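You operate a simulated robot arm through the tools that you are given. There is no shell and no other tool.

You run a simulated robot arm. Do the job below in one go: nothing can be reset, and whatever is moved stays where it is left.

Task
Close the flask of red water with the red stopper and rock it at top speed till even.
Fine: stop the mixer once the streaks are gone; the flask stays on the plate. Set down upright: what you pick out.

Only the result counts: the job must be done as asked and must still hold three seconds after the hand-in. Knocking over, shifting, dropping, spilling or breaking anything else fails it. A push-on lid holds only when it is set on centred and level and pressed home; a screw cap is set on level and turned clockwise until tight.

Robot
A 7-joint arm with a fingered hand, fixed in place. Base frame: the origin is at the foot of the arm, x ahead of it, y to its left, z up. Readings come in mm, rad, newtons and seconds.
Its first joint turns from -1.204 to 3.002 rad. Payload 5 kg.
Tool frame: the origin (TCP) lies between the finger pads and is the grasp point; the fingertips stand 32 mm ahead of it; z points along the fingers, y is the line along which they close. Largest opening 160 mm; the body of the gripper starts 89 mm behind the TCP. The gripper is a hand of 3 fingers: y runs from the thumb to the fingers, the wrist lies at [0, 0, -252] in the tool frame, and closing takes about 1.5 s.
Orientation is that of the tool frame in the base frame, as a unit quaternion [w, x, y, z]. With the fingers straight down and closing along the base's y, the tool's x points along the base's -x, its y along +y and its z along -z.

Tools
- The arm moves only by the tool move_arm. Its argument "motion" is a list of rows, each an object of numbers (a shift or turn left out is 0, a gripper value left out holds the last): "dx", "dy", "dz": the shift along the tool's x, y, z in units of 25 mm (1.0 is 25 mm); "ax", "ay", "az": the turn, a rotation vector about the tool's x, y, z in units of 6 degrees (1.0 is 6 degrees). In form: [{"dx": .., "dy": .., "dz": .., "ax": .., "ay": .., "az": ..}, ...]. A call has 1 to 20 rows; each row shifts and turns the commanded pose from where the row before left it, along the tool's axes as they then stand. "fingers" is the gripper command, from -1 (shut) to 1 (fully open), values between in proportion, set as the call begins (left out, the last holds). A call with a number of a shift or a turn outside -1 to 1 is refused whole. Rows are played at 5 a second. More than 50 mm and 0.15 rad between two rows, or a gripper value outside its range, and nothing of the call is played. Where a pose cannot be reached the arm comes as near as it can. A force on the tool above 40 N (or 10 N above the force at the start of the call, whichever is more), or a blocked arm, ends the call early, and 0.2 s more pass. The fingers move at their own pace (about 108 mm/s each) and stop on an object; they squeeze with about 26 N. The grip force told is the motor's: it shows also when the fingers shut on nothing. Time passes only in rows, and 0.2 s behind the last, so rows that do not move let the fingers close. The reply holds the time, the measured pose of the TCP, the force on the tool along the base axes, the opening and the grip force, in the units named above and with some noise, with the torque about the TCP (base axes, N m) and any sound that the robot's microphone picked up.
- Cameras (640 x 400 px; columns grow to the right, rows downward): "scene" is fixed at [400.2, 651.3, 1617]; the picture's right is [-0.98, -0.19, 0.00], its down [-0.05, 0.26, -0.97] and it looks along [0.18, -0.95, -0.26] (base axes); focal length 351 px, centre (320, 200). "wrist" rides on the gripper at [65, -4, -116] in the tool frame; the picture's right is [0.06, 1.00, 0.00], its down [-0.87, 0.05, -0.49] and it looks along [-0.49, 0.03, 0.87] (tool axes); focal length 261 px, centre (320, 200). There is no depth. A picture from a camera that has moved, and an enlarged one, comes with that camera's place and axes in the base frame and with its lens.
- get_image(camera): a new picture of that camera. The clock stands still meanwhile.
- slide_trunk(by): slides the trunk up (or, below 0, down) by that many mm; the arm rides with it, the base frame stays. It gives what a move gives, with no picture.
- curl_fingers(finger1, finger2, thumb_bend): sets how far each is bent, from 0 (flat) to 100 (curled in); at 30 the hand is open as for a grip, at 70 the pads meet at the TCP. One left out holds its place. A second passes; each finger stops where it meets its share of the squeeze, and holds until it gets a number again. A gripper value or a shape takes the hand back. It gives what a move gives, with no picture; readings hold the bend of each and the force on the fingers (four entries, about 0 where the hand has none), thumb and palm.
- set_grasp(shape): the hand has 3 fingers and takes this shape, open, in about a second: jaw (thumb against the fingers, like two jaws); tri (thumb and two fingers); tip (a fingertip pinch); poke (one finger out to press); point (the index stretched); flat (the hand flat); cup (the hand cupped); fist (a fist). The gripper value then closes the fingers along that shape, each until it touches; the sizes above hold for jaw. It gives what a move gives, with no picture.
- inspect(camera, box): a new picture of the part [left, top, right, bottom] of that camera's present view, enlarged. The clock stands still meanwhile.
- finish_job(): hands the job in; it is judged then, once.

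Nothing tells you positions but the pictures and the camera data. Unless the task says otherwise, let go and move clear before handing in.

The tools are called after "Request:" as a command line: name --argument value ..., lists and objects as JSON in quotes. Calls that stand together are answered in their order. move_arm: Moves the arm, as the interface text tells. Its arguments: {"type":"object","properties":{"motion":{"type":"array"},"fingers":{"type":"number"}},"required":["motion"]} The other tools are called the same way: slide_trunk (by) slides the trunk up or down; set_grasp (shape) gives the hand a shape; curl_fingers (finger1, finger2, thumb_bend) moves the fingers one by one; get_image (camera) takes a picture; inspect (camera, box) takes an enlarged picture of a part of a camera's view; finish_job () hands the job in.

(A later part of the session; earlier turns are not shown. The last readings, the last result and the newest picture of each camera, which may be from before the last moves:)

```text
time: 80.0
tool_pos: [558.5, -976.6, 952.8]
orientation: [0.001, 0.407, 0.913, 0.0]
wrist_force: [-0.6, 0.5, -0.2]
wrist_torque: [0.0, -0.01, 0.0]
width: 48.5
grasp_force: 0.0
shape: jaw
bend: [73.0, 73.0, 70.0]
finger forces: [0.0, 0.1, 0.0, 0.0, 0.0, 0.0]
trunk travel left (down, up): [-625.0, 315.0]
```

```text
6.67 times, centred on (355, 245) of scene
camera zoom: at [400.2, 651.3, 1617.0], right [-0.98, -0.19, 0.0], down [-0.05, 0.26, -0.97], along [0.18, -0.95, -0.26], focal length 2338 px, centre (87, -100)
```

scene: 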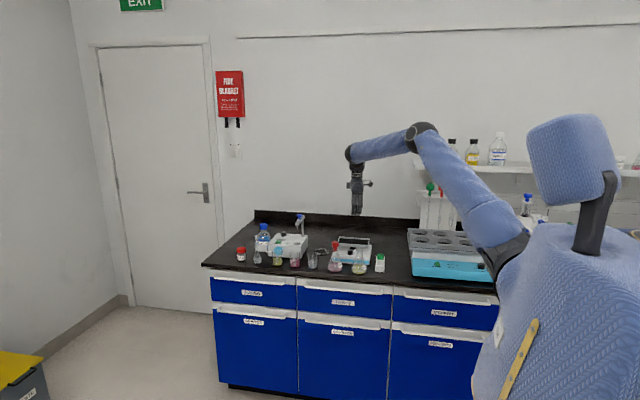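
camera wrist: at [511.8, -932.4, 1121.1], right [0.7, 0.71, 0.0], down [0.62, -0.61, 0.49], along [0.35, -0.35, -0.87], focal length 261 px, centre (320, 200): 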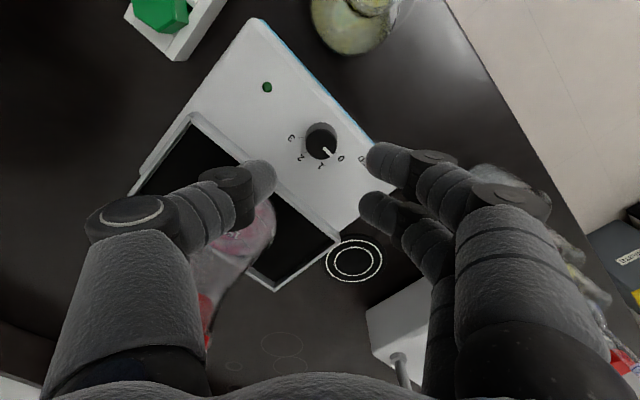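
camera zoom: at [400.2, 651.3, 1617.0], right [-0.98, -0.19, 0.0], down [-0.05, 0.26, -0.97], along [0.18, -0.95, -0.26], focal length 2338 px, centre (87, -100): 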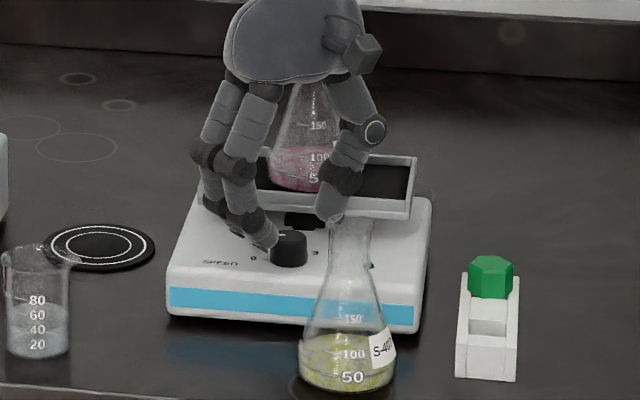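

Request:
move_arm --motion '[{"dz": 0.25}, {"dz": 0.2}, {}]'

Request:
inspect --camera "wrist" --box '[230, 80, 410, 230]'

Request:
inspect --camera "scene" --box '[335, 235, 375, 270]'

```text
time: 80.8
tool_pos: [558.5, -976.8, 938.1]
orientation: [0.001, 0.407, 0.913, 0.0]
wrist_force: [-0.4, 0.0, -0.2]
wrist_torque: [0.0, -0.01, -0.02]
width: 48.4
grasp_force: 0.0
shape: jaw
bend: [73.0, 73.0, 70.0]
finger forces: [0.0, 0.0, 0.0, 0.0, 0.0, 0.1]
trunk travel left (down, up): [-625.0, 315.0]
```

```text
2.67 times, centred on (320, 155) of wrist
camera zoom: at [511.5, -931.2, 1053.8], right [0.7, 0.71, 0.0], down [0.62, -0.61, 0.49], along [0.35, -0.35, -0.87], focal length 695 px, centre (320, 320)
```

zoom: 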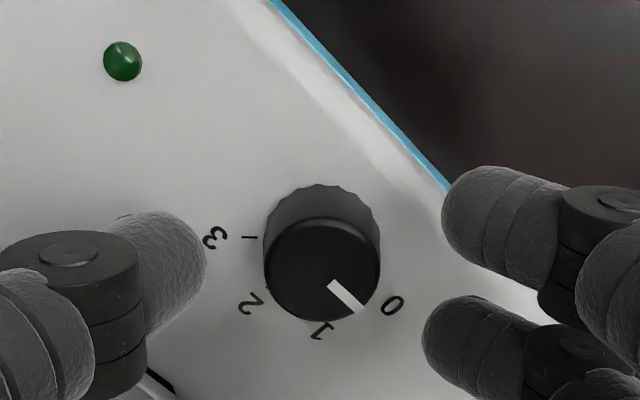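

```text
11.43 times, centred on (355, 252) of scene
camera zoom: at [400.2, 651.3, 1617.0], right [-0.98, -0.19, 0.0], down [-0.05, 0.26, -0.97], along [0.18, -0.95, -0.26], focal length 4007 px, centre (-80, -400)
```

zoom: 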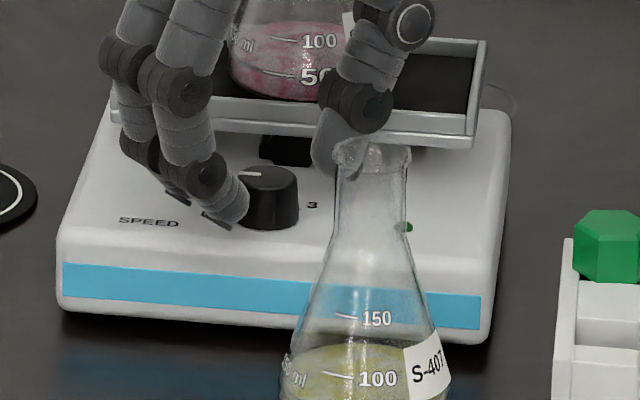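

The fingertips are around the knob with no contact yet. I'll close on it.

Request:
move_arm --motion '[{}, {}, {}, {}, {}, {}, {}]' --fingers -1

Request:
inspect --camera "wrist" --box '[230, 80, 410, 230]'

Request:
inspect --camera "scene" --box '[335, 225, 375, 270]'

```text
time: 82.4
tool_pos: [558.5, -976.7, 939.7]
orientation: [0.002, 0.407, 0.914, 0.0]
wrist_force: [-3.1, 1.0, 0.1]
wrist_torque: [0.02, 0.04, -0.01]
width: 12.2
grasp_force: 25.8
shape: jaw
bend: [71.0, 71.0, 70.0]
finger forces: [10.6, 10.5, 0.0, 0.2, 19.8, 0.0]
trunk travel left (down, up): [-625.0, 315.0]
```

```text
2.67 times, centred on (320, 155) of wrist
camera zoom: at [511.3, -931.1, 1054.1], right [0.7, 0.71, 0.0], down [0.62, -0.61, 0.49], along [0.35, -0.35, -0.87], focal length 695 px, centre (320, 320)
```

zoom: 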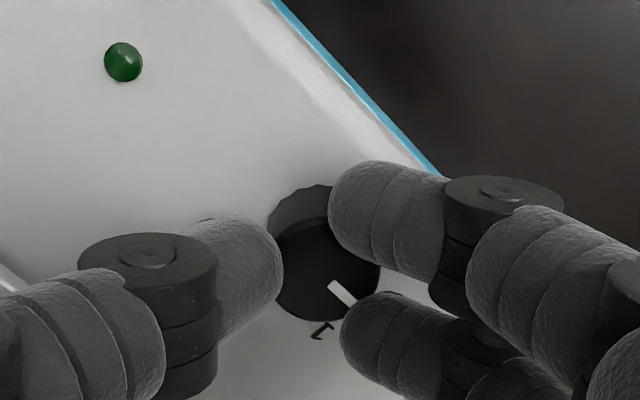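

```text
8.89 times, centred on (355, 248) of scene
camera zoom: at [400.2, 651.3, 1617.0], right [-0.98, -0.19, 0.0], down [-0.05, 0.26, -0.97], along [0.18, -0.95, -0.26], focal length 3117 px, centre (9, -222)
```

zoom: 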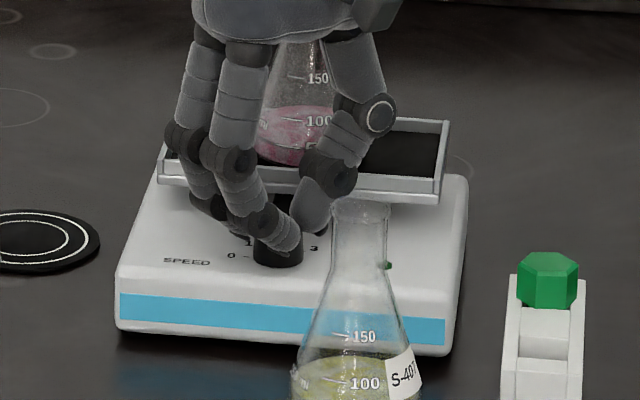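

The knob is gripped. I'll turn it clockwise a little first to confirm it follows.

Request:
move_arm --motion '[{"az": 1}, {"az": 1}, {"az": 1}, {"az": 1}, {}]'

Request:
inspect --camera "wrist" --box '[230, 80, 410, 230]'

Request:
inspect --camera "scene" --box '[325, 205, 385, 275]'

```text
time: 83.6
tool_pos: [559.2, -976.7, 940.2]
orientation: [0.002, 0.588, 0.809, 0.0]
wrist_force: [-4.2, 18.0, -1.5]
wrist_torque: [0.53, 0.08, 0.01]
width: 12.0
grasp_force: 26.0
shape: jaw
bend: [71.0, 71.0, 70.0]
finger forces: [20.5, 9.6, 0.0, 0.1, 18.6, 0.1]
trunk travel left (down, up): [-625.0, 315.0]
```

```text
2.67 times, centred on (320, 155) of wrist
camera zoom: at [534.4, -915.8, 1054.4], right [0.93, 0.37, 0.0], down [0.32, -0.81, 0.49], along [0.18, -0.46, -0.87], focal length 695 px, centre (320, 320)
```

zoom: 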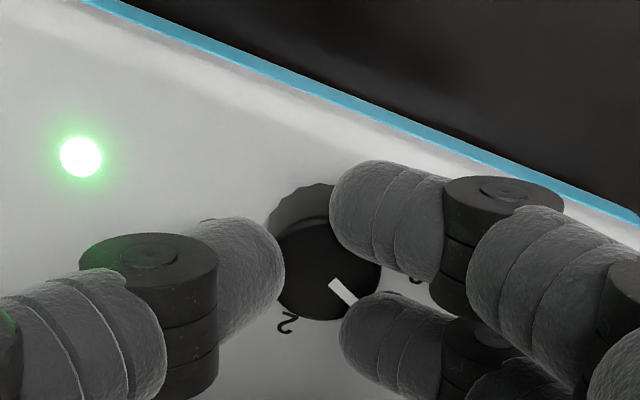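

```text
5.71 times, centred on (355, 240) of scene
camera zoom: at [400.2, 651.3, 1617.0], right [-0.98, -0.19, 0.0], down [-0.05, 0.26, -0.97], along [0.18, -0.95, -0.26], focal length 2004 px, centre (120, -29)
```

zoom: 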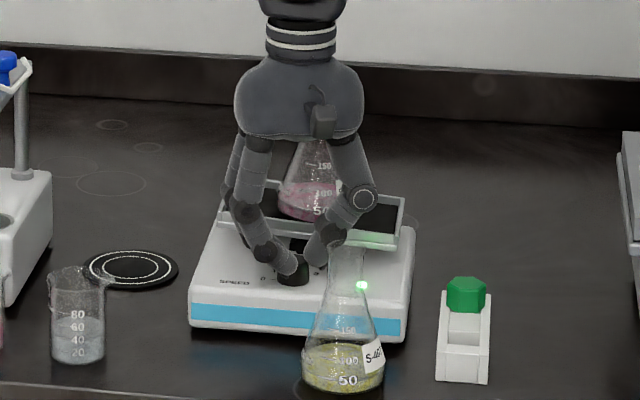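

The knob follows, the LED is on and the tray is starting to rock. There's an 18 N side load, so I'll ease toward +y before turning further.

Request:
move_arm --motion '[{"dx": 0.057, "dy": 0.0185}, {}]'

```text
time: 84.2
tool_pos: [558.5, -975.5, 939.9]
orientation: [0.002, 0.588, 0.809, 0.0]
wrist_force: [0.3, 4.4, 1.6]
wrist_torque: [0.13, -0.02, 0.01]
width: 12.0
grasp_force: 25.8
shape: jaw
bend: [71.0, 71.0, 70.0]
finger forces: [12.4, 11.6, 0.0, 0.0, 18.6, 0.1]
trunk travel left (down, up): [-625.0, 315.0]
```

Request:
move_arm --motion '[{"az": 1, "dx": 0.017, "dy": 0.01}, {"az": 1, "dx": 0.017, "dy": 0.01}, {"az": 1, "dx": 0.017, "dy": 0.01}, {"az": 1, "dx": 0.017, "dy": 0.01}, {}]'

```text
time: 85.4
tool_pos: [558.8, -974.7, 938.7]
orientation: [0.002, 0.744, 0.669, 0.001]
wrist_force: [3.0, -14.1, 11.9]
wrist_torque: [-0.34, -0.13, -0.01]
width: 12.1
grasp_force: 26.0
shape: jaw
bend: [71.0, 71.0, 70.0]
finger forces: [10.8, 21.0, 0.1, 0.0, 19.8, 0.0]
trunk travel left (down, up): [-625.0, 315.0]
```

Request:
move_arm --motion '[{"dx": -0.06, "dy": 0.006, "dz": -0.03}, {}]'

Request:
inspect --camera "wrist" --box '[230, 80, 410, 230]'

Request:
inspect --camera "scene" --box '[325, 205, 385, 275]'

```text
time: 86.0
tool_pos: [559.3, -975.7, 940.1]
orientation: [0.001, 0.743, 0.669, 0.001]
wrist_force: [2.4, -7.1, 6.7]
wrist_torque: [-0.16, -0.08, 0.0]
width: 12.2
grasp_force: 26.1
shape: jaw
bend: [71.0, 71.0, 70.0]
finger forces: [12.8, 18.3, 0.1, 0.0, 19.3, 0.0]
trunk travel left (down, up): [-625.0, 315.0]
```

```text
2.67 times, centred on (320, 155) of wrist
camera zoom: at [561.3, -910.2, 1054.2], right [1.0, -0.04, 0.0], down [-0.04, -0.87, 0.49], along [-0.02, -0.49, -0.87], focal length 695 px, centre (320, 320)
```

zoom: 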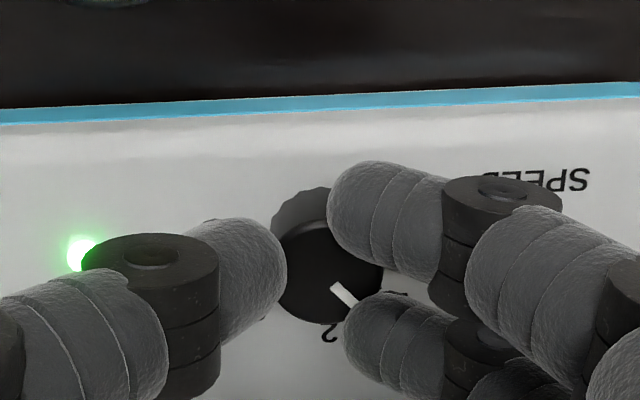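

```text
5.71 times, centred on (355, 240) of scene
camera zoom: at [400.2, 651.3, 1617.0], right [-0.98, -0.19, 0.0], down [-0.05, 0.26, -0.97], along [0.18, -0.95, -0.26], focal length 2004 px, centre (120, -29)
```

zoom: 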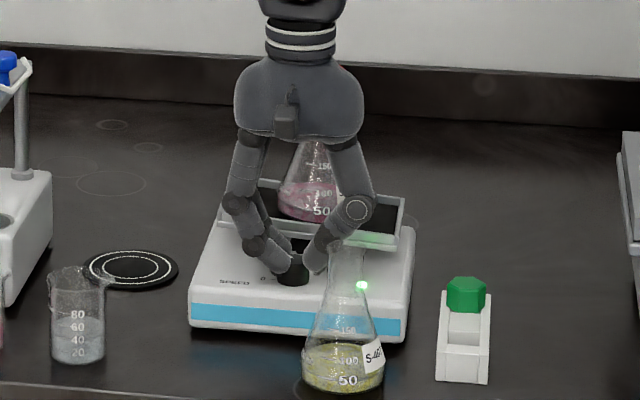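

Request:
move_arm --motion '[{"dx": -0.028, "dz": -0.02, "az": 0.5}, {"az": 1}, {"az": 1}, {}]'

```text
time: 87.0
tool_pos: [560.3, -976.9, 940.2]
orientation: [0.001, 0.824, 0.566, 0.001]
wrist_force: [4.2, 5.2, 2.7]
wrist_torque: [0.14, -0.15, 0.02]
width: 11.8
grasp_force: 26.2
shape: jaw
bend: [71.0, 71.0, 70.0]
finger forces: [18.0, 14.9, 0.1, 0.0, 17.9, 0.1]
trunk travel left (down, up): [-625.0, 315.0]
```

Request:
move_arm --motion '[{"az": 1}, {"az": 1}, {"az": 1}, {"az": 0.5}, {}]'

Request:
inspect --camera "wrist" --box '[230, 80, 410, 230]'

Request:
inspect --camera "scene" --box '[325, 205, 385, 275]'

```text
time: 88.2
tool_pos: [560.1, -975.9, 940.5]
orientation: [0.002, 0.913, 0.407, 0.001]
wrist_force: [9.5, 11.0, 0.0]
wrist_torque: [0.31, -0.3, 0.0]
width: 11.7
grasp_force: 25.9
shape: jaw
bend: [71.0, 71.0, 70.0]
finger forces: [20.3, 12.0, 0.0, 0.1, 18.0, 0.1]
trunk travel left (down, up): [-625.0, 315.0]
```

```text
2.67 times, centred on (320, 155) of wrist
camera zoom: at [600.6, -924.5, 1054.8], right [0.78, -0.62, 0.0], down [-0.54, -0.68, 0.49], along [-0.3, -0.39, -0.87], focal length 695 px, centre (320, 320)
```

zoom: 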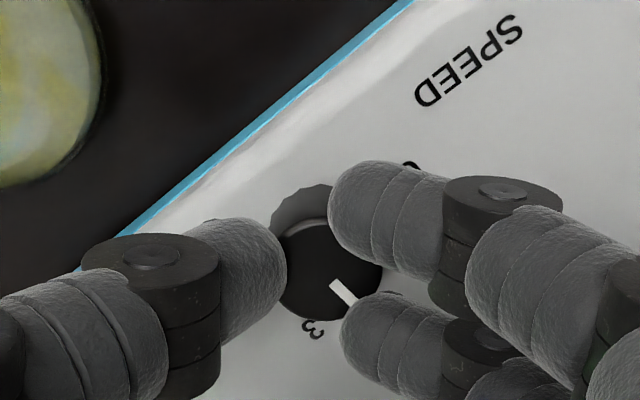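

```text
5.71 times, centred on (355, 240) of scene
camera zoom: at [400.2, 651.3, 1617.0], right [-0.98, -0.19, 0.0], down [-0.05, 0.26, -0.97], along [0.18, -0.95, -0.26], focal length 2004 px, centre (120, -29)
```

zoom: 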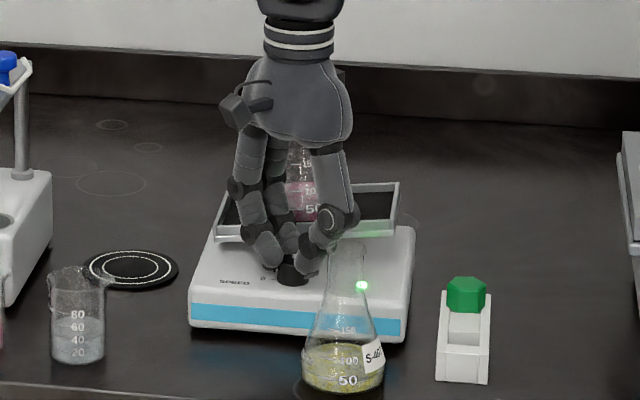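

I've turned it about 84° and the pointer is near 2. The thumb is getting close to the yellow flask's direction, so I'll release, lift slightly, turn back and regrip for the rest.

Request:
move_arm --motion '[{}, {}, {}, {}, {"dz": -0.6}, {"dz": -0.9}, {}]' --fingers -0.4

Request:
inspect --camera "wrist" --box '[230, 80, 410, 230]'

Request:
inspect --camera "scene" --box '[325, 205, 385, 275]'

```text
time: 89.8
tool_pos: [558.3, -976.7, 977.0]
orientation: [0.001, 0.914, 0.406, 0.001]
wrist_force: [-0.4, 0.4, -0.6]
wrist_torque: [0.02, 0.02, -0.01]
width: 47.8
grasp_force: 0.1
shape: jaw
bend: [73.0, 73.0, 70.0]
finger forces: [0.0, 0.0, 0.0, 0.0, 0.1, 0.0]
trunk travel left (down, up): [-625.0, 315.0]
```

```text
2.67 times, centred on (320, 155) of wrist
camera zoom: at [599.6, -925.3, 1091.8], right [0.78, -0.62, 0.0], down [-0.54, -0.68, 0.49], along [-0.3, -0.39, -0.87], focal length 695 px, centre (320, 320)
```

zoom: 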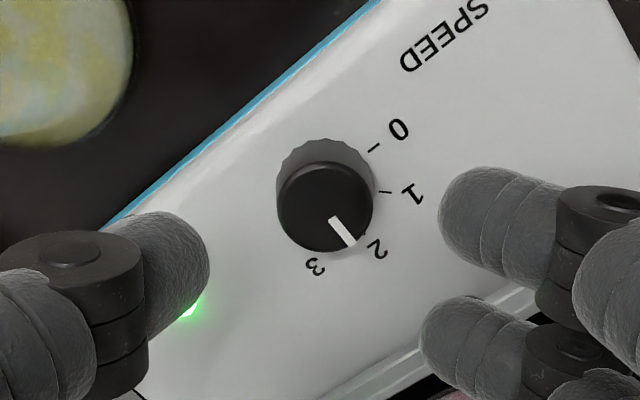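

```text
5.71 times, centred on (355, 240) of scene
camera zoom: at [400.2, 651.3, 1617.0], right [-0.98, -0.19, 0.0], down [-0.05, 0.26, -0.97], along [0.18, -0.95, -0.26], focal length 2004 px, centre (120, -29)
```

zoom: 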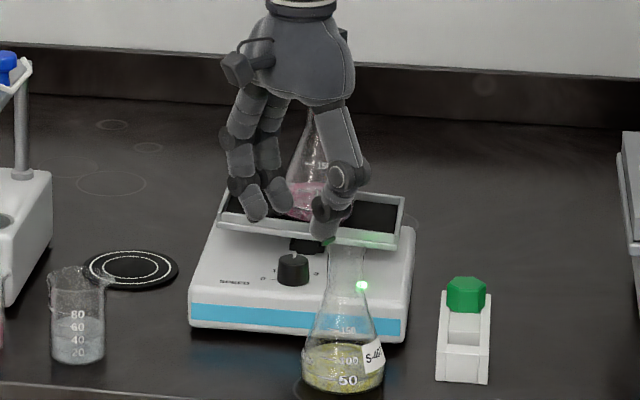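

Request:
move_arm --motion '[{"az": -1}, {"az": -1}, {"az": -1}, {"az": -1}, {"az": -1}, {"az": -1}, {"az": -1}, {"az": -1}, {"az": -1}, {"az": -1}, {}]'

Request:
inspect --camera "wrist" --box '[230, 80, 410, 230]'

Request:
inspect --camera "scene" --box '[325, 205, 385, 275]'

```text
time: 92.2
tool_pos: [558.4, -978.3, 978.4]
orientation: [0.001, 0.587, 0.81, 0.001]
wrist_force: [0.6, 0.2, 0.3]
wrist_torque: [-0.02, 0.0, 0.02]
width: 47.4
grasp_force: 0.1
shape: jaw
bend: [73.0, 73.0, 70.0]
finger forces: [0.0, 0.0, 0.0, 0.0, 0.1, 0.0]
trunk travel left (down, up): [-625.0, 315.0]
```

```text
2.67 times, centred on (320, 155) of wrist
camera zoom: at [534.4, -916.3, 1092.9], right [0.93, 0.37, 0.0], down [0.32, -0.81, 0.49], along [0.18, -0.46, -0.87], focal length 695 px, centre (320, 320)
```

zoom: 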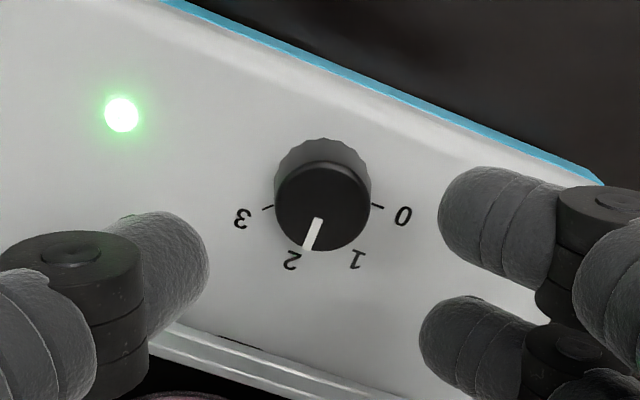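

```text
5.71 times, centred on (355, 240) of scene
camera zoom: at [400.2, 651.3, 1617.0], right [-0.98, -0.19, 0.0], down [-0.05, 0.26, -0.97], along [0.18, -0.95, -0.26], focal length 2004 px, centre (120, -29)
```

zoom: 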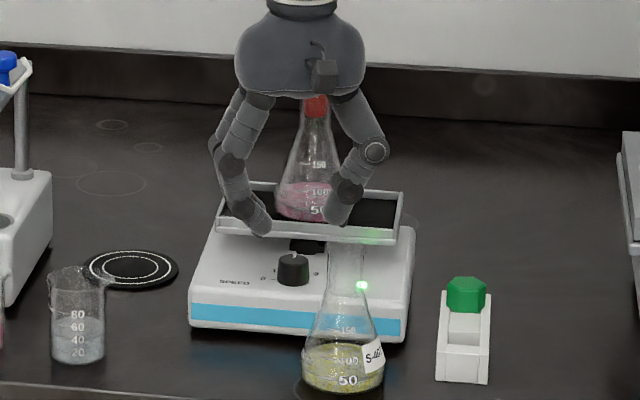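

The pointer is right at 2 and the hand is centred. I'll lower, regrip and turn the rest of the way to 3.

Request:
move_arm --motion '[{"dz": 0.6}, {"dz": 0.6}, {"dz": 0.34}, {}]'

Request:
move_arm --motion '[{}, {}, {}, {}, {}, {}, {}]' --fingers -1

Request:
inspect --camera "wrist" --box '[230, 80, 410, 230]'

```text
time: 93.2
tool_pos: [558.6, -976.9, 939.0]
orientation: [0.001, 0.587, 0.81, 0.001]
wrist_force: [0.0, -0.2, 0.0]
wrist_torque: [-0.04, 0.01, 0.0]
width: 47.4
grasp_force: 0.2
shape: jaw
bend: [73.0, 73.0, 70.0]
finger forces: [0.1, 0.0, 0.0, 0.1, 0.0, 0.0]
trunk travel left (down, up): [-625.0, 315.0]
```

```text
time: 94.8
tool_pos: [559.3, -977.4, 938.7]
orientation: [0.002, 0.588, 0.809, 0.001]
wrist_force: [-1.5, 2.1, -0.7]
wrist_torque: [0.09, 0.04, -0.01]
width: 12.7
grasp_force: 26.0
shape: jaw
bend: [71.0, 71.0, 70.0]
finger forces: [10.6, 10.5, 0.1, 0.0, 19.5, 0.0]
trunk travel left (down, up): [-625.0, 315.0]
```

```text
2.67 times, centred on (320, 155) of wrist
camera zoom: at [534.8, -915.6, 1054.1], right [0.93, 0.37, 0.0], down [0.32, -0.81, 0.49], along [0.18, -0.46, -0.87], focal length 695 px, centre (320, 320)
```

zoom: 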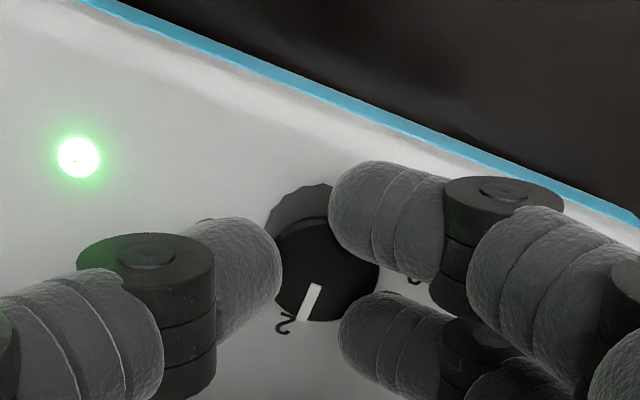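

Request:
move_arm --motion '[{"az": 1, "dx": 0.015}, {"az": 1, "dx": 0.015}, {"az": 1, "dx": 0.015}, {}]'

Request:
move_arm --motion '[{"az": 1, "dx": 0.005}, {"az": 1, "dx": 0.005}, {}]'

```text
time: 95.8
tool_pos: [558.5, -974.7, 938.8]
orientation: [0.002, 0.708, 0.706, 0.001]
wrist_force: [2.5, -5.3, 3.7]
wrist_torque: [-0.09, -0.1, 0.01]
width: 12.3
grasp_force: 26.1
shape: jaw
bend: [71.0, 71.0, 70.0]
finger forces: [10.4, 14.9, 0.1, 0.0, 18.6, 0.1]
trunk travel left (down, up): [-625.0, 315.0]
```

```text
time: 96.6
tool_pos: [558.1, -974.8, 939.4]
orientation: [0.001, 0.778, 0.628, 0.001]
wrist_force: [4.6, -9.8, 6.1]
wrist_torque: [-0.24, -0.15, -0.03]
width: 12.0
grasp_force: 25.8
shape: jaw
bend: [71.0, 71.0, 70.0]
finger forces: [12.3, 18.6, 0.0, 0.1, 17.8, 0.0]
trunk travel left (down, up): [-625.0, 315.0]
```

Request:
move_arm --motion '[{"az": 1, "dx": -0.03}, {"az": 1}, {"az": 0.5}, {}]'

Request:
inspect --camera "wrist" --box '[230, 80, 410, 230]'

Request:
inspect --camera "scene" --box '[325, 205, 385, 275]'

```text
time: 97.6
tool_pos: [559.4, -975.9, 939.8]
orientation: [0.001, 0.853, 0.523, 0.001]
wrist_force: [6.7, -3.8, 8.3]
wrist_torque: [-0.07, -0.31, 0.09]
width: 12.0
grasp_force: 26.3
shape: jaw
bend: [71.0, 71.0, 70.0]
finger forces: [18.9, 18.2, 0.0, 0.0, 17.7, 0.0]
trunk travel left (down, up): [-625.0, 315.0]
```

```text
2.67 times, centred on (320, 155) of wrist
camera zoom: at [585.3, -915.4, 1054.2], right [0.92, -0.4, 0.0], down [-0.35, -0.8, 0.49], along [-0.19, -0.45, -0.87], focal length 695 px, centre (320, 320)
```

zoom: 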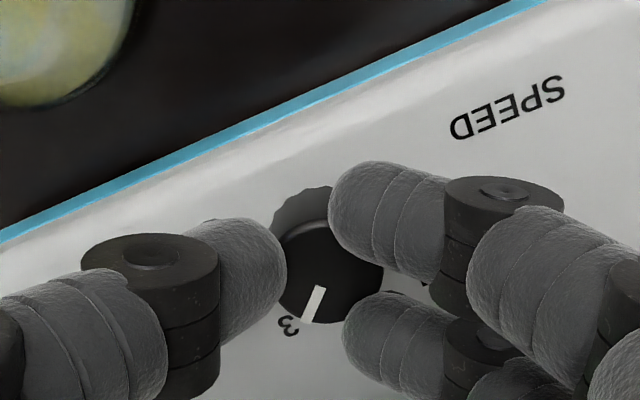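

```text
5.71 times, centred on (355, 240) of scene
camera zoom: at [400.2, 651.3, 1617.0], right [-0.98, -0.19, 0.0], down [-0.05, 0.26, -0.97], along [0.18, -0.95, -0.26], focal length 2004 px, centre (120, -29)
```

zoom: 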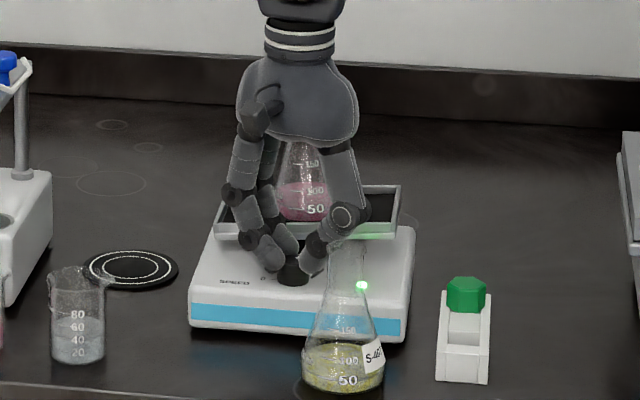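

The pointer is almost at 3. I'll turn the last bit until it stops.

Request:
move_arm --motion '[{"az": 0.7}, {"az": 0.7}, {}]'

Request:
inspect --camera "wrist" --box '[230, 80, 410, 230]'

```text
time: 98.4
tool_pos: [559.6, -975.4, 941.3]
orientation: [0.002, 0.889, 0.458, 0.001]
wrist_force: [7.9, 8.7, 7.1]
wrist_torque: [0.34, -0.19, 0.35]
width: 12.4
grasp_force: 26.2
shape: jaw
bend: [71.0, 71.0, 70.0]
finger forces: [23.4, 12.3, 0.0, 0.0, 20.2, 0.0]
trunk travel left (down, up): [-625.0, 315.0]
```

```text
2.67 times, centred on (320, 155) of wrist
camera zoom: at [594.2, -919.1, 1054.8], right [0.85, -0.53, 0.0], down [-0.46, -0.74, 0.49], along [-0.26, -0.42, -0.87], focal length 695 px, centre (320, 320)
```

zoom: 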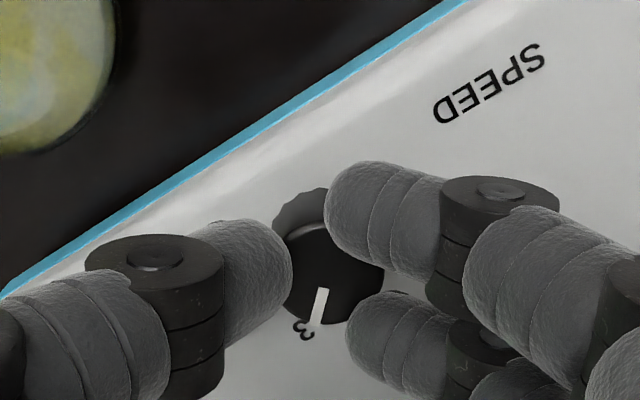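

Torque has risen to 0.35 N·m, so the knob is at its stop at 3. I'll release and lift clear to watch the mixing.

Request:
move_arm --motion '[{}, {}, {}, {}, {"dz": -0.6}, {"dz": -0.9}, {}]' --fingers -0.4

Request:
inspect --camera "wrist" --box '[230, 80, 410, 230]'

Request:
inspect --camera "scene" --box '[325, 205, 385, 275]'

```text
time: 100.0
tool_pos: [559.9, -976.2, 976.6]
orientation: [0.0, 0.889, 0.459, 0.001]
wrist_force: [0.0, 0.0, -0.6]
wrist_torque: [-0.01, 0.01, -0.01]
width: 47.5
grasp_force: 0.1
shape: jaw
bend: [73.0, 73.0, 70.0]
finger forces: [0.0, 0.1, 0.1, 0.1, 0.0, 0.0]
trunk travel left (down, up): [-625.0, 315.0]
```

```text
2.67 times, centred on (320, 155) of wrist
camera zoom: at [593.7, -920.7, 1091.1], right [0.85, -0.53, 0.0], down [-0.46, -0.74, 0.49], along [-0.26, -0.42, -0.87], focal length 695 px, centre (320, 320)
```

zoom: 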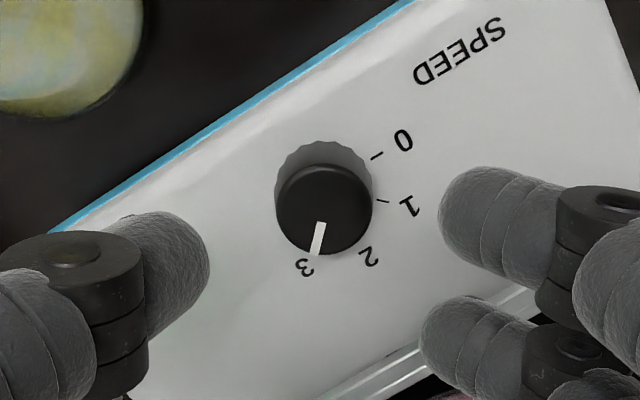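

```text
5.71 times, centred on (355, 240) of scene
camera zoom: at [400.2, 651.3, 1617.0], right [-0.98, -0.19, 0.0], down [-0.05, 0.26, -0.97], along [0.18, -0.95, -0.26], focal length 2004 px, centre (120, -29)
```

zoom: 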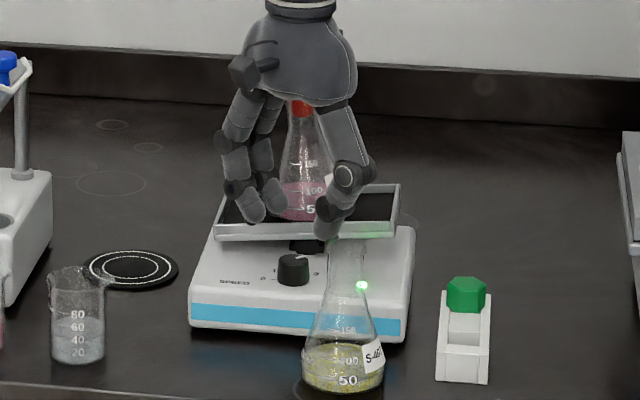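

The pointer is at 3 and the rocker is running at top speed. I'll lift the hand out of the way and watch the liquid.

Request:
move_arm --motion '[{"dz": -1}, {"dz": -1}, {"dz": -1}, {"dz": -1}, {"dx": 1, "dy": -0.66}, {"dx": 1, "dy": -0.66}, {"dx": 1, "dy": -0.66}]'

Request:
inspect --camera "scene" --box '[325, 205, 385, 275]'

Request:
inspect --camera "scene" --box '[338, 222, 372, 252]'

```text
time: 101.6
tool_pos: [559.8, -885.5, 1077.4]
orientation: [0.0, 0.888, 0.459, 0.002]
wrist_force: [-0.4, 0.1, 0.2]
wrist_torque: [-0.05, -0.02, 0.02]
width: 47.6
grasp_force: 0.1
shape: jaw
bend: [73.0, 73.0, 70.0]
finger forces: [0.0, 0.0, 0.0, 0.0, 0.0, 0.0]
trunk travel left (down, up): [-625.0, 315.0]
```

```text
5.71 times, centred on (355, 240) of scene
camera zoom: at [400.2, 651.3, 1617.0], right [-0.98, -0.19, 0.0], down [-0.05, 0.26, -0.97], along [0.18, -0.95, -0.26], focal length 2004 px, centre (120, -29)
```

zoom: 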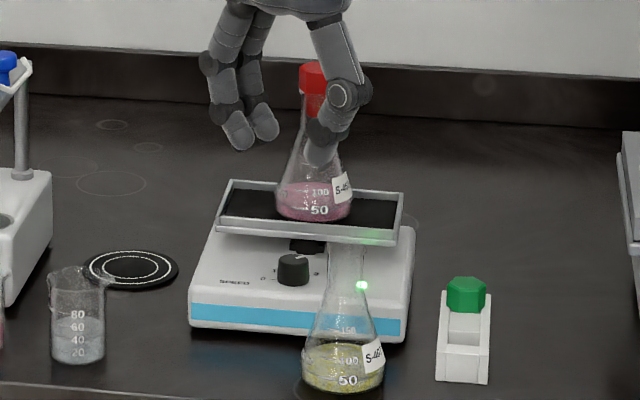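

```text
13.33 times, centred on (355, 237) of scene
camera zoom: at [400.2, 651.3, 1617.0], right [-0.98, -0.19, 0.0], down [-0.05, 0.26, -0.97], along [0.18, -0.95, -0.26], focal length 4675 px, centre (-147, -293)
```

zoom: 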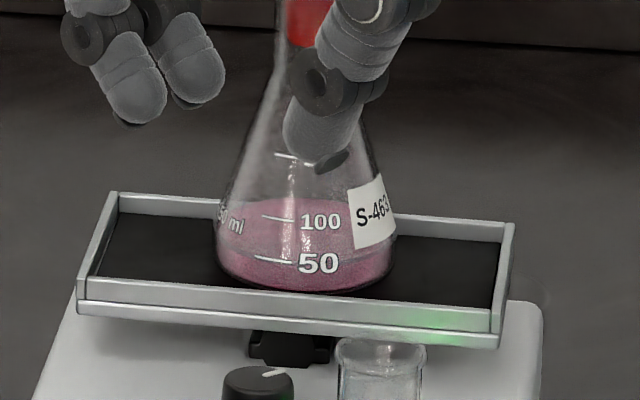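

Request:
inspect --camera "scene" --box '[346, 230, 366, 246]'

Request:
get_image --camera "wrist"

```text
16.00 times, centred on (356, 238) of scene
camera zoom: at [400.2, 651.3, 1617.0], right [-0.98, -0.19, 0.0], down [-0.05, 0.26, -0.97], along [0.18, -0.95, -0.26], focal length 5610 px, centre (-256, -408)
```

zoom: 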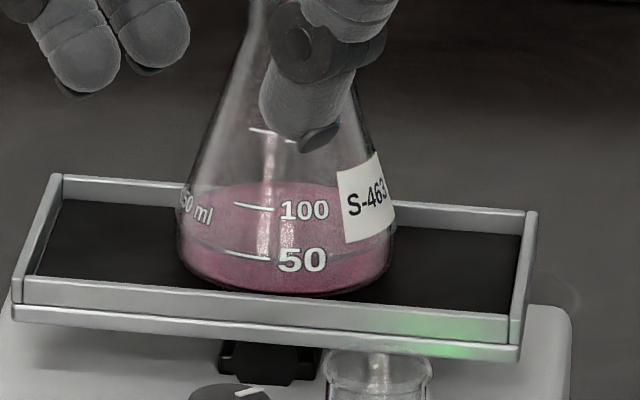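

```text
taken
camera wrist: at [594.0, -830.3, 1192.0], right [0.85, -0.53, 0.0], down [-0.46, -0.74, 0.49], along [-0.26, -0.42, -0.87], focal length 261 px, centre (320, 200)
```

wrist: 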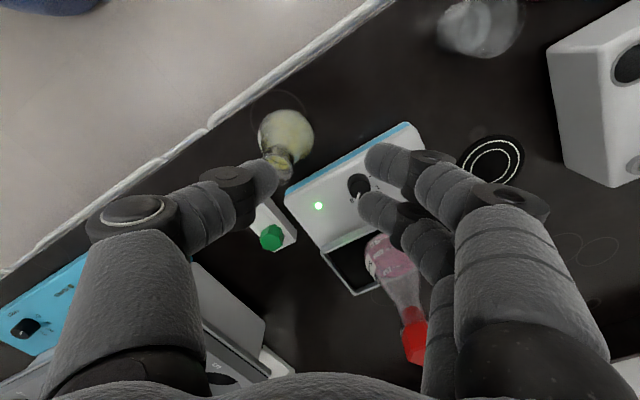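

The liquid is close to even, with faint mottling left. I'll move the hand aside for a clear view and let it rock on at full speed.

Request:
move_arm --motion '[{"dx": -0.55, "dy": -0.83, "dz": -0.3}, {"dx": -0.55, "dy": -0.83, "dz": -0.3}, {"dx": -0.55, "dy": -0.83}, {"dx": -0.55, "dy": -0.83}, {}, {}, {}, {}, {}, {}]'

Request:
inspect --camera "scene" --box '[346, 230, 366, 246]'

Request:
inspect --camera "scene" --box '[325, 205, 385, 275]'

```text
time: 103.8
tool_pos: [460.2, -884.1, 1092.7]
orientation: [0.002, 0.889, 0.459, 0.001]
wrist_force: [0.1, 0.5, 0.1]
wrist_torque: [-0.02, 0.0, -0.01]
width: 47.6
grasp_force: 0.1
shape: jaw
bend: [73.0, 73.0, 70.0]
finger forces: [0.0, 0.1, 0.0, 0.0, 0.0, 0.0]
trunk travel left (down, up): [-625.0, 315.0]
```

```text
16.00 times, centred on (356, 238) of scene
camera zoom: at [400.2, 651.3, 1617.0], right [-0.98, -0.19, 0.0], down [-0.05, 0.26, -0.97], along [0.18, -0.95, -0.26], focal length 5610 px, centre (-256, -408)
```

zoom: 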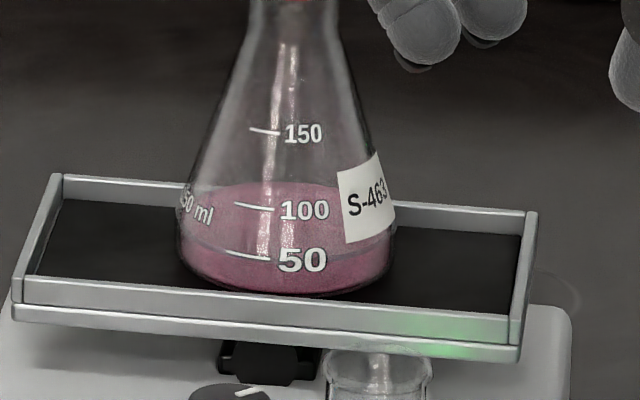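

```text
5.71 times, centred on (355, 240) of scene
camera zoom: at [400.2, 651.3, 1617.0], right [-0.98, -0.19, 0.0], down [-0.05, 0.26, -0.97], along [0.18, -0.95, -0.26], focal length 2004 px, centre (120, -29)
```

zoom: 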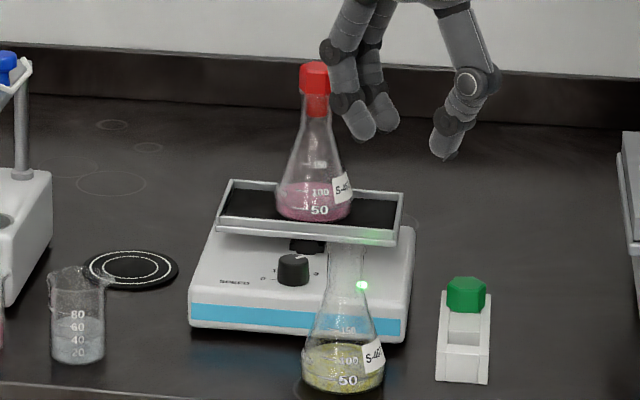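

Request:
move_arm --motion '[{}, {}, {}, {}, {}, {}, {}, {}]'

Request:
inspect --camera "scene" --box '[346, 230, 366, 246]'

Request:
get_image --camera "wrist"

```text
time: 105.6
tool_pos: [460.7, -884.4, 1093.5]
orientation: [0.002, 0.888, 0.459, 0.0]
wrist_force: [-0.1, 0.7, -0.3]
wrist_torque: [0.01, -0.02, -0.01]
width: 47.7
grasp_force: 0.1
shape: jaw
bend: [73.0, 73.0, 70.0]
finger forces: [0.0, 0.0, 0.0, 0.0, 0.0, 0.0]
trunk travel left (down, up): [-625.0, 315.0]
```

```text
16.00 times, centred on (356, 238) of scene
camera zoom: at [400.2, 651.3, 1617.0], right [-0.98, -0.19, 0.0], down [-0.05, 0.26, -0.97], along [0.18, -0.95, -0.26], focal length 5610 px, centre (-256, -408)
```

zoom: 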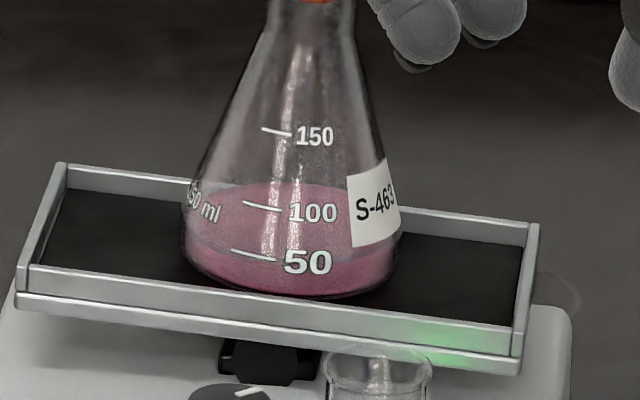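

```text
taken
camera wrist: at [495.2, -828.6, 1208.0], right [0.85, -0.53, 0.0], down [-0.46, -0.74, 0.49], along [-0.26, -0.42, -0.87], focal length 261 px, centre (320, 200)
```

wrist: 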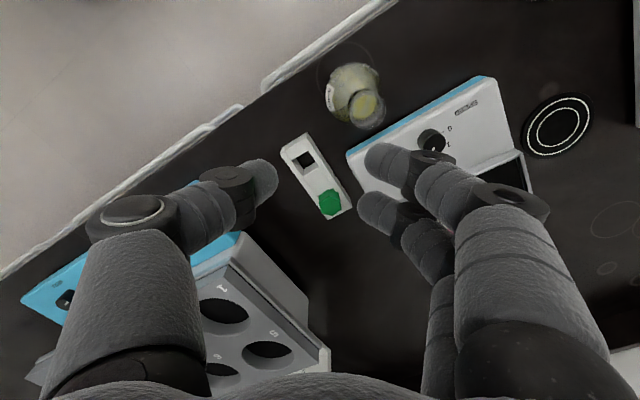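

The scene view looks almost uniform. For a closer check I'll bring the wrist camera to face the flask.

Request:
move_arm --motion '[{"dx": 0.011, "dy": 0.9}, {"dx": 0.011, "dy": 0.9}, {"dx": 0.011, "dy": 0.9}, {"dx": 0.011, "dy": 0.9}, {"dx": 0.011, "dy": 0.9}, {"dx": 0.011, "dy": 0.9}, {"dx": 0.011, "dy": 0.9}, {"dx": 0.011, "dy": 0.9}, {}]'

Request:
get_image --camera "wrist"

Request:
inspect --camera "wrist" --box '[260, 140, 380, 260]'

```text
time: 107.6
tool_pos: [608.9, -985.4, 1094.1]
orientation: [0.001, 0.889, 0.459, 0.002]
wrist_force: [-0.5, 0.5, -0.2]
wrist_torque: [-0.03, -0.06, 0.0]
width: 47.6
grasp_force: 0.2
shape: jaw
bend: [73.0, 73.0, 70.0]
finger forces: [0.1, 0.1, 0.0, 0.1, 0.0, 0.0]
trunk travel left (down, up): [-625.0, 315.0]
```

```text
taken
camera wrist: at [642.3, -930.1, 1207.5], right [0.85, -0.53, 0.0], down [-0.46, -0.74, 0.49], along [-0.26, -0.42, -0.87], focal length 261 px, centre (320, 200)
```

wrist: 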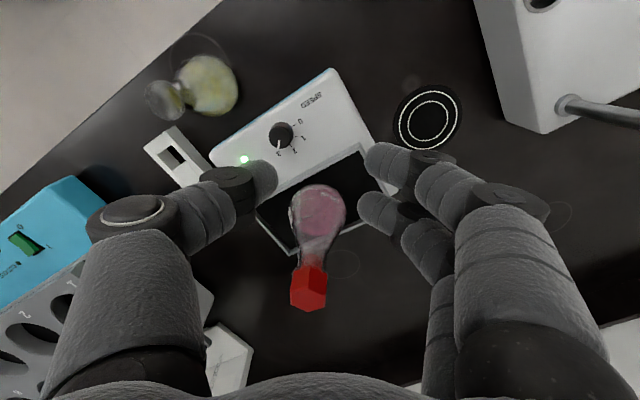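

```text
3.33 times, centred on (320, 200) of wrist
camera zoom: at [642.3, -930.1, 1207.5], right [0.85, -0.53, 0.0], down [-0.46, -0.74, 0.49], along [-0.26, -0.42, -0.87], focal length 869 px, centre (320, 200)
```

zoom: 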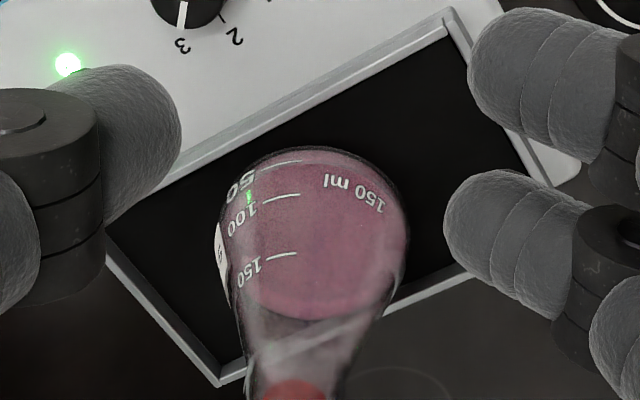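

Request:
inspect --camera "wrist" --box '[295, 180, 350, 240]'

Request:
inspect --camera "wrist" --box '[250, 100, 310, 170]'

```text
6.67 times, centred on (322, 210) of wrist
camera zoom: at [642.3, -930.1, 1207.5], right [0.85, -0.53, 0.0], down [-0.46, -0.74, 0.49], along [-0.26, -0.42, -0.87], focal length 1738 px, centre (303, 133)
```

zoom: 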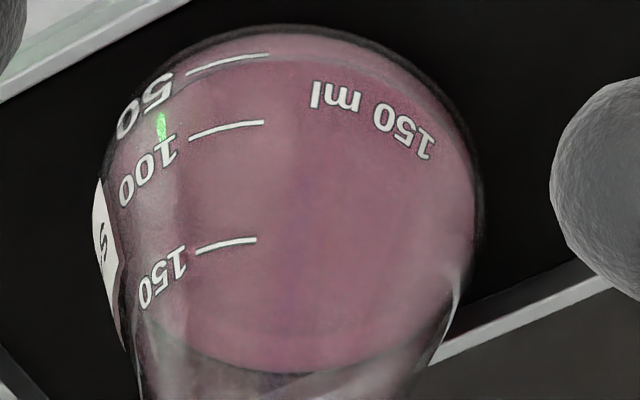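

```text
5.71 times, centred on (280, 135) of wrist
camera zoom: at [642.3, -930.1, 1207.5], right [0.85, -0.53, 0.0], down [-0.46, -0.74, 0.49], along [-0.26, -0.42, -0.87], focal length 1489 px, centre (549, 571)
```

zoom: 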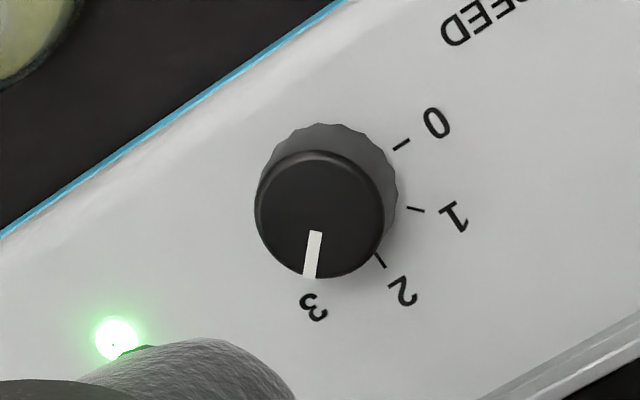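

The knob is clearly at 3. The liquid is nearly even, with only very faint bands left, so I'll let it rock a few more seconds at top speed and compare.

Request:
move_arm --motion '[{}, {}, {}, {}, {}, {}, {}, {}, {}, {}, {}, {}, {}, {}, {}, {}, {}, {}, {}, {}]'

Request:
inspect --camera "wrist" --box '[295, 180, 350, 240]'

Request:
inspect --camera "scene" --box '[346, 230, 366, 246]'

```text
time: 111.8
tool_pos: [608.3, -985.5, 1092.4]
orientation: [0.002, 0.888, 0.459, 0.001]
wrist_force: [-1.0, -0.5, 0.2]
wrist_torque: [0.01, -0.01, -0.01]
width: 47.7
grasp_force: 0.2
shape: jaw
bend: [73.0, 73.0, 70.0]
finger forces: [0.0, 0.1, 0.0, 0.1, 0.1, 0.0]
trunk travel left (down, up): [-625.0, 315.0]
```

```text
6.67 times, centred on (322, 210) of wrist
camera zoom: at [642.9, -930.1, 1207.0], right [0.85, -0.53, 0.0], down [-0.46, -0.74, 0.49], along [-0.26, -0.42, -0.87], focal length 1738 px, centre (303, 133)
```

zoom: 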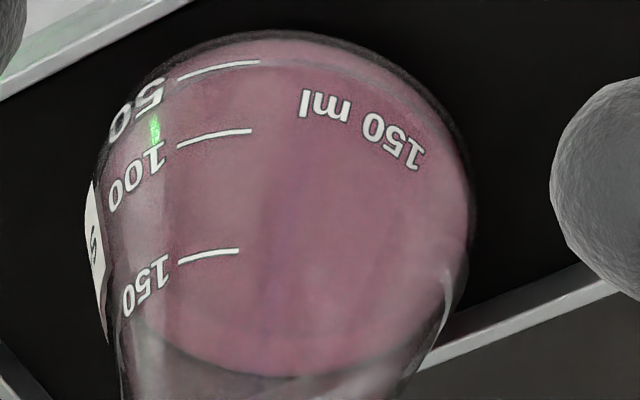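

```text
16.00 times, centred on (356, 238) of scene
camera zoom: at [400.2, 651.3, 1617.0], right [-0.98, -0.19, 0.0], down [-0.05, 0.26, -0.97], along [0.18, -0.95, -0.26], focal length 5610 px, centre (-256, -408)
```

zoom: 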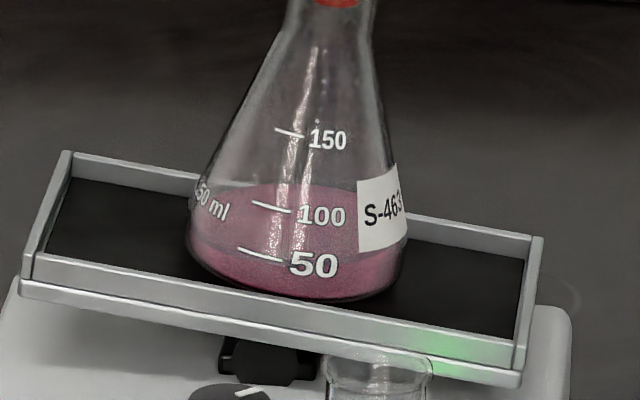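

The pattern stays the same across different tray phases, so what's left looks like glass reflection and the colour is even. I'll go back to the knob to stop the mixer.

Request:
move_arm --motion '[{"dx": -0.43, "dy": -0.91}, {"dx": -0.43, "dy": -0.91}, {"az": 0.8}, {"dz": 1}, {"dz": 1}, {"dz": 1}, {"dz": 1}, {}]'

Request:
inspect --camera "wrist" --box '[230, 80, 410, 230]'

Request:
inspect --camera "scene" --box '[325, 205, 385, 275]'

```text
time: 113.6
tool_pos: [560.5, -977.0, 992.3]
orientation: [0.002, 0.907, 0.421, 0.002]
wrist_force: [-0.3, 0.5, -0.1]
wrist_torque: [-0.01, -0.01, 0.01]
width: 47.6
grasp_force: 0.1
shape: jaw
bend: [73.0, 73.0, 70.0]
finger forces: [0.0, 0.0, 0.1, 0.0, 0.0, 0.1]
trunk travel left (down, up): [-625.0, 315.0]
```

```text
2.67 times, centred on (320, 155) of wrist
camera zoom: at [598.1, -924.2, 1106.9], right [0.8, -0.6, 0.0], down [-0.52, -0.7, 0.49], along [-0.29, -0.4, -0.87], focal length 695 px, centre (320, 320)
```

zoom: 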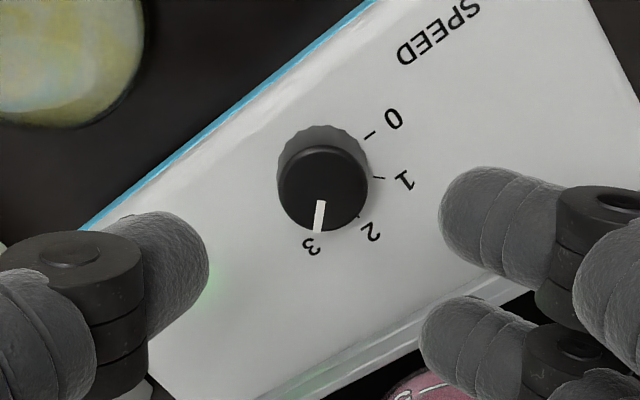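

```text
5.71 times, centred on (355, 240) of scene
camera zoom: at [400.2, 651.3, 1617.0], right [-0.98, -0.19, 0.0], down [-0.05, 0.26, -0.97], along [0.18, -0.95, -0.26], focal length 2004 px, centre (120, -29)
```

zoom: 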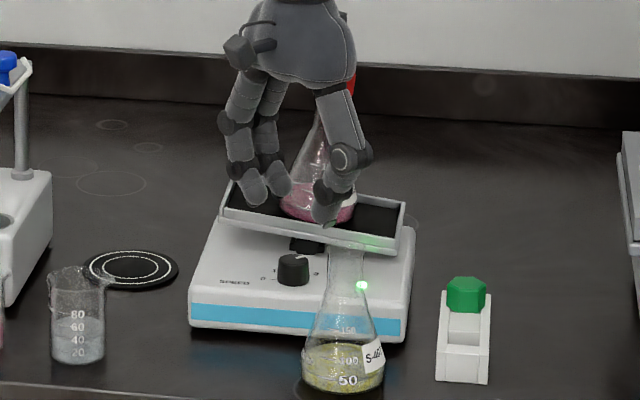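

The hand is centred over the knob. I'll use a slightly smaller yaw for clearance from the rocking tray, then go down and grip.

Request:
move_arm --motion '[{"az": -1}, {"dz": 0.7}, {"dz": 0.7}, {"dz": 0.68}, {}]'

Request:
inspect --camera "wrist" --box '[230, 80, 410, 230]'

Request:
inspect --camera "scene" --box '[325, 205, 385, 275]'

```text
time: 114.8
tool_pos: [560.7, -977.5, 939.0]
orientation: [0.001, 0.883, 0.468, 0.0]
wrist_force: [-0.5, 0.2, 0.1]
wrist_torque: [-0.02, 0.0, -0.03]
width: 47.9
grasp_force: 0.1
shape: jaw
bend: [73.0, 73.0, 70.0]
finger forces: [0.0, 0.0, 0.1, 0.1, 0.0, 0.1]
trunk travel left (down, up): [-625.0, 315.0]
```

```text
2.67 times, centred on (320, 155) of wrist
camera zoom: at [593.4, -920.7, 1052.8], right [0.86, -0.51, 0.0], down [-0.45, -0.75, 0.49], along [-0.25, -0.42, -0.87], focal length 695 px, centre (320, 320)
```

zoom: 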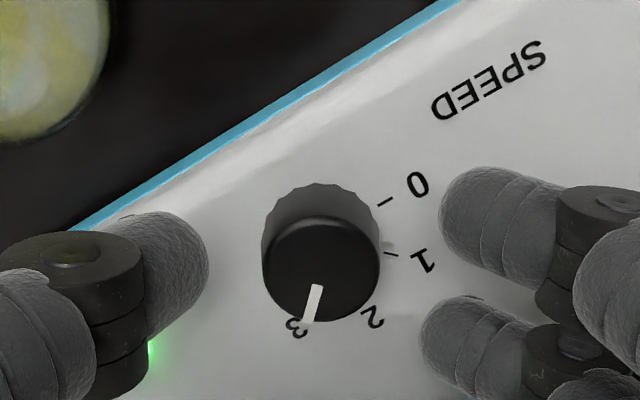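

```text
5.71 times, centred on (355, 240) of scene
camera zoom: at [400.2, 651.3, 1617.0], right [-0.98, -0.19, 0.0], down [-0.05, 0.26, -0.97], along [0.18, -0.95, -0.26], focal length 2004 px, centre (120, -29)
```

zoom: 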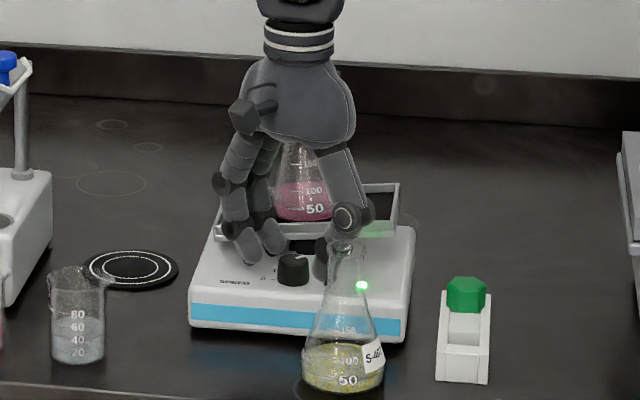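

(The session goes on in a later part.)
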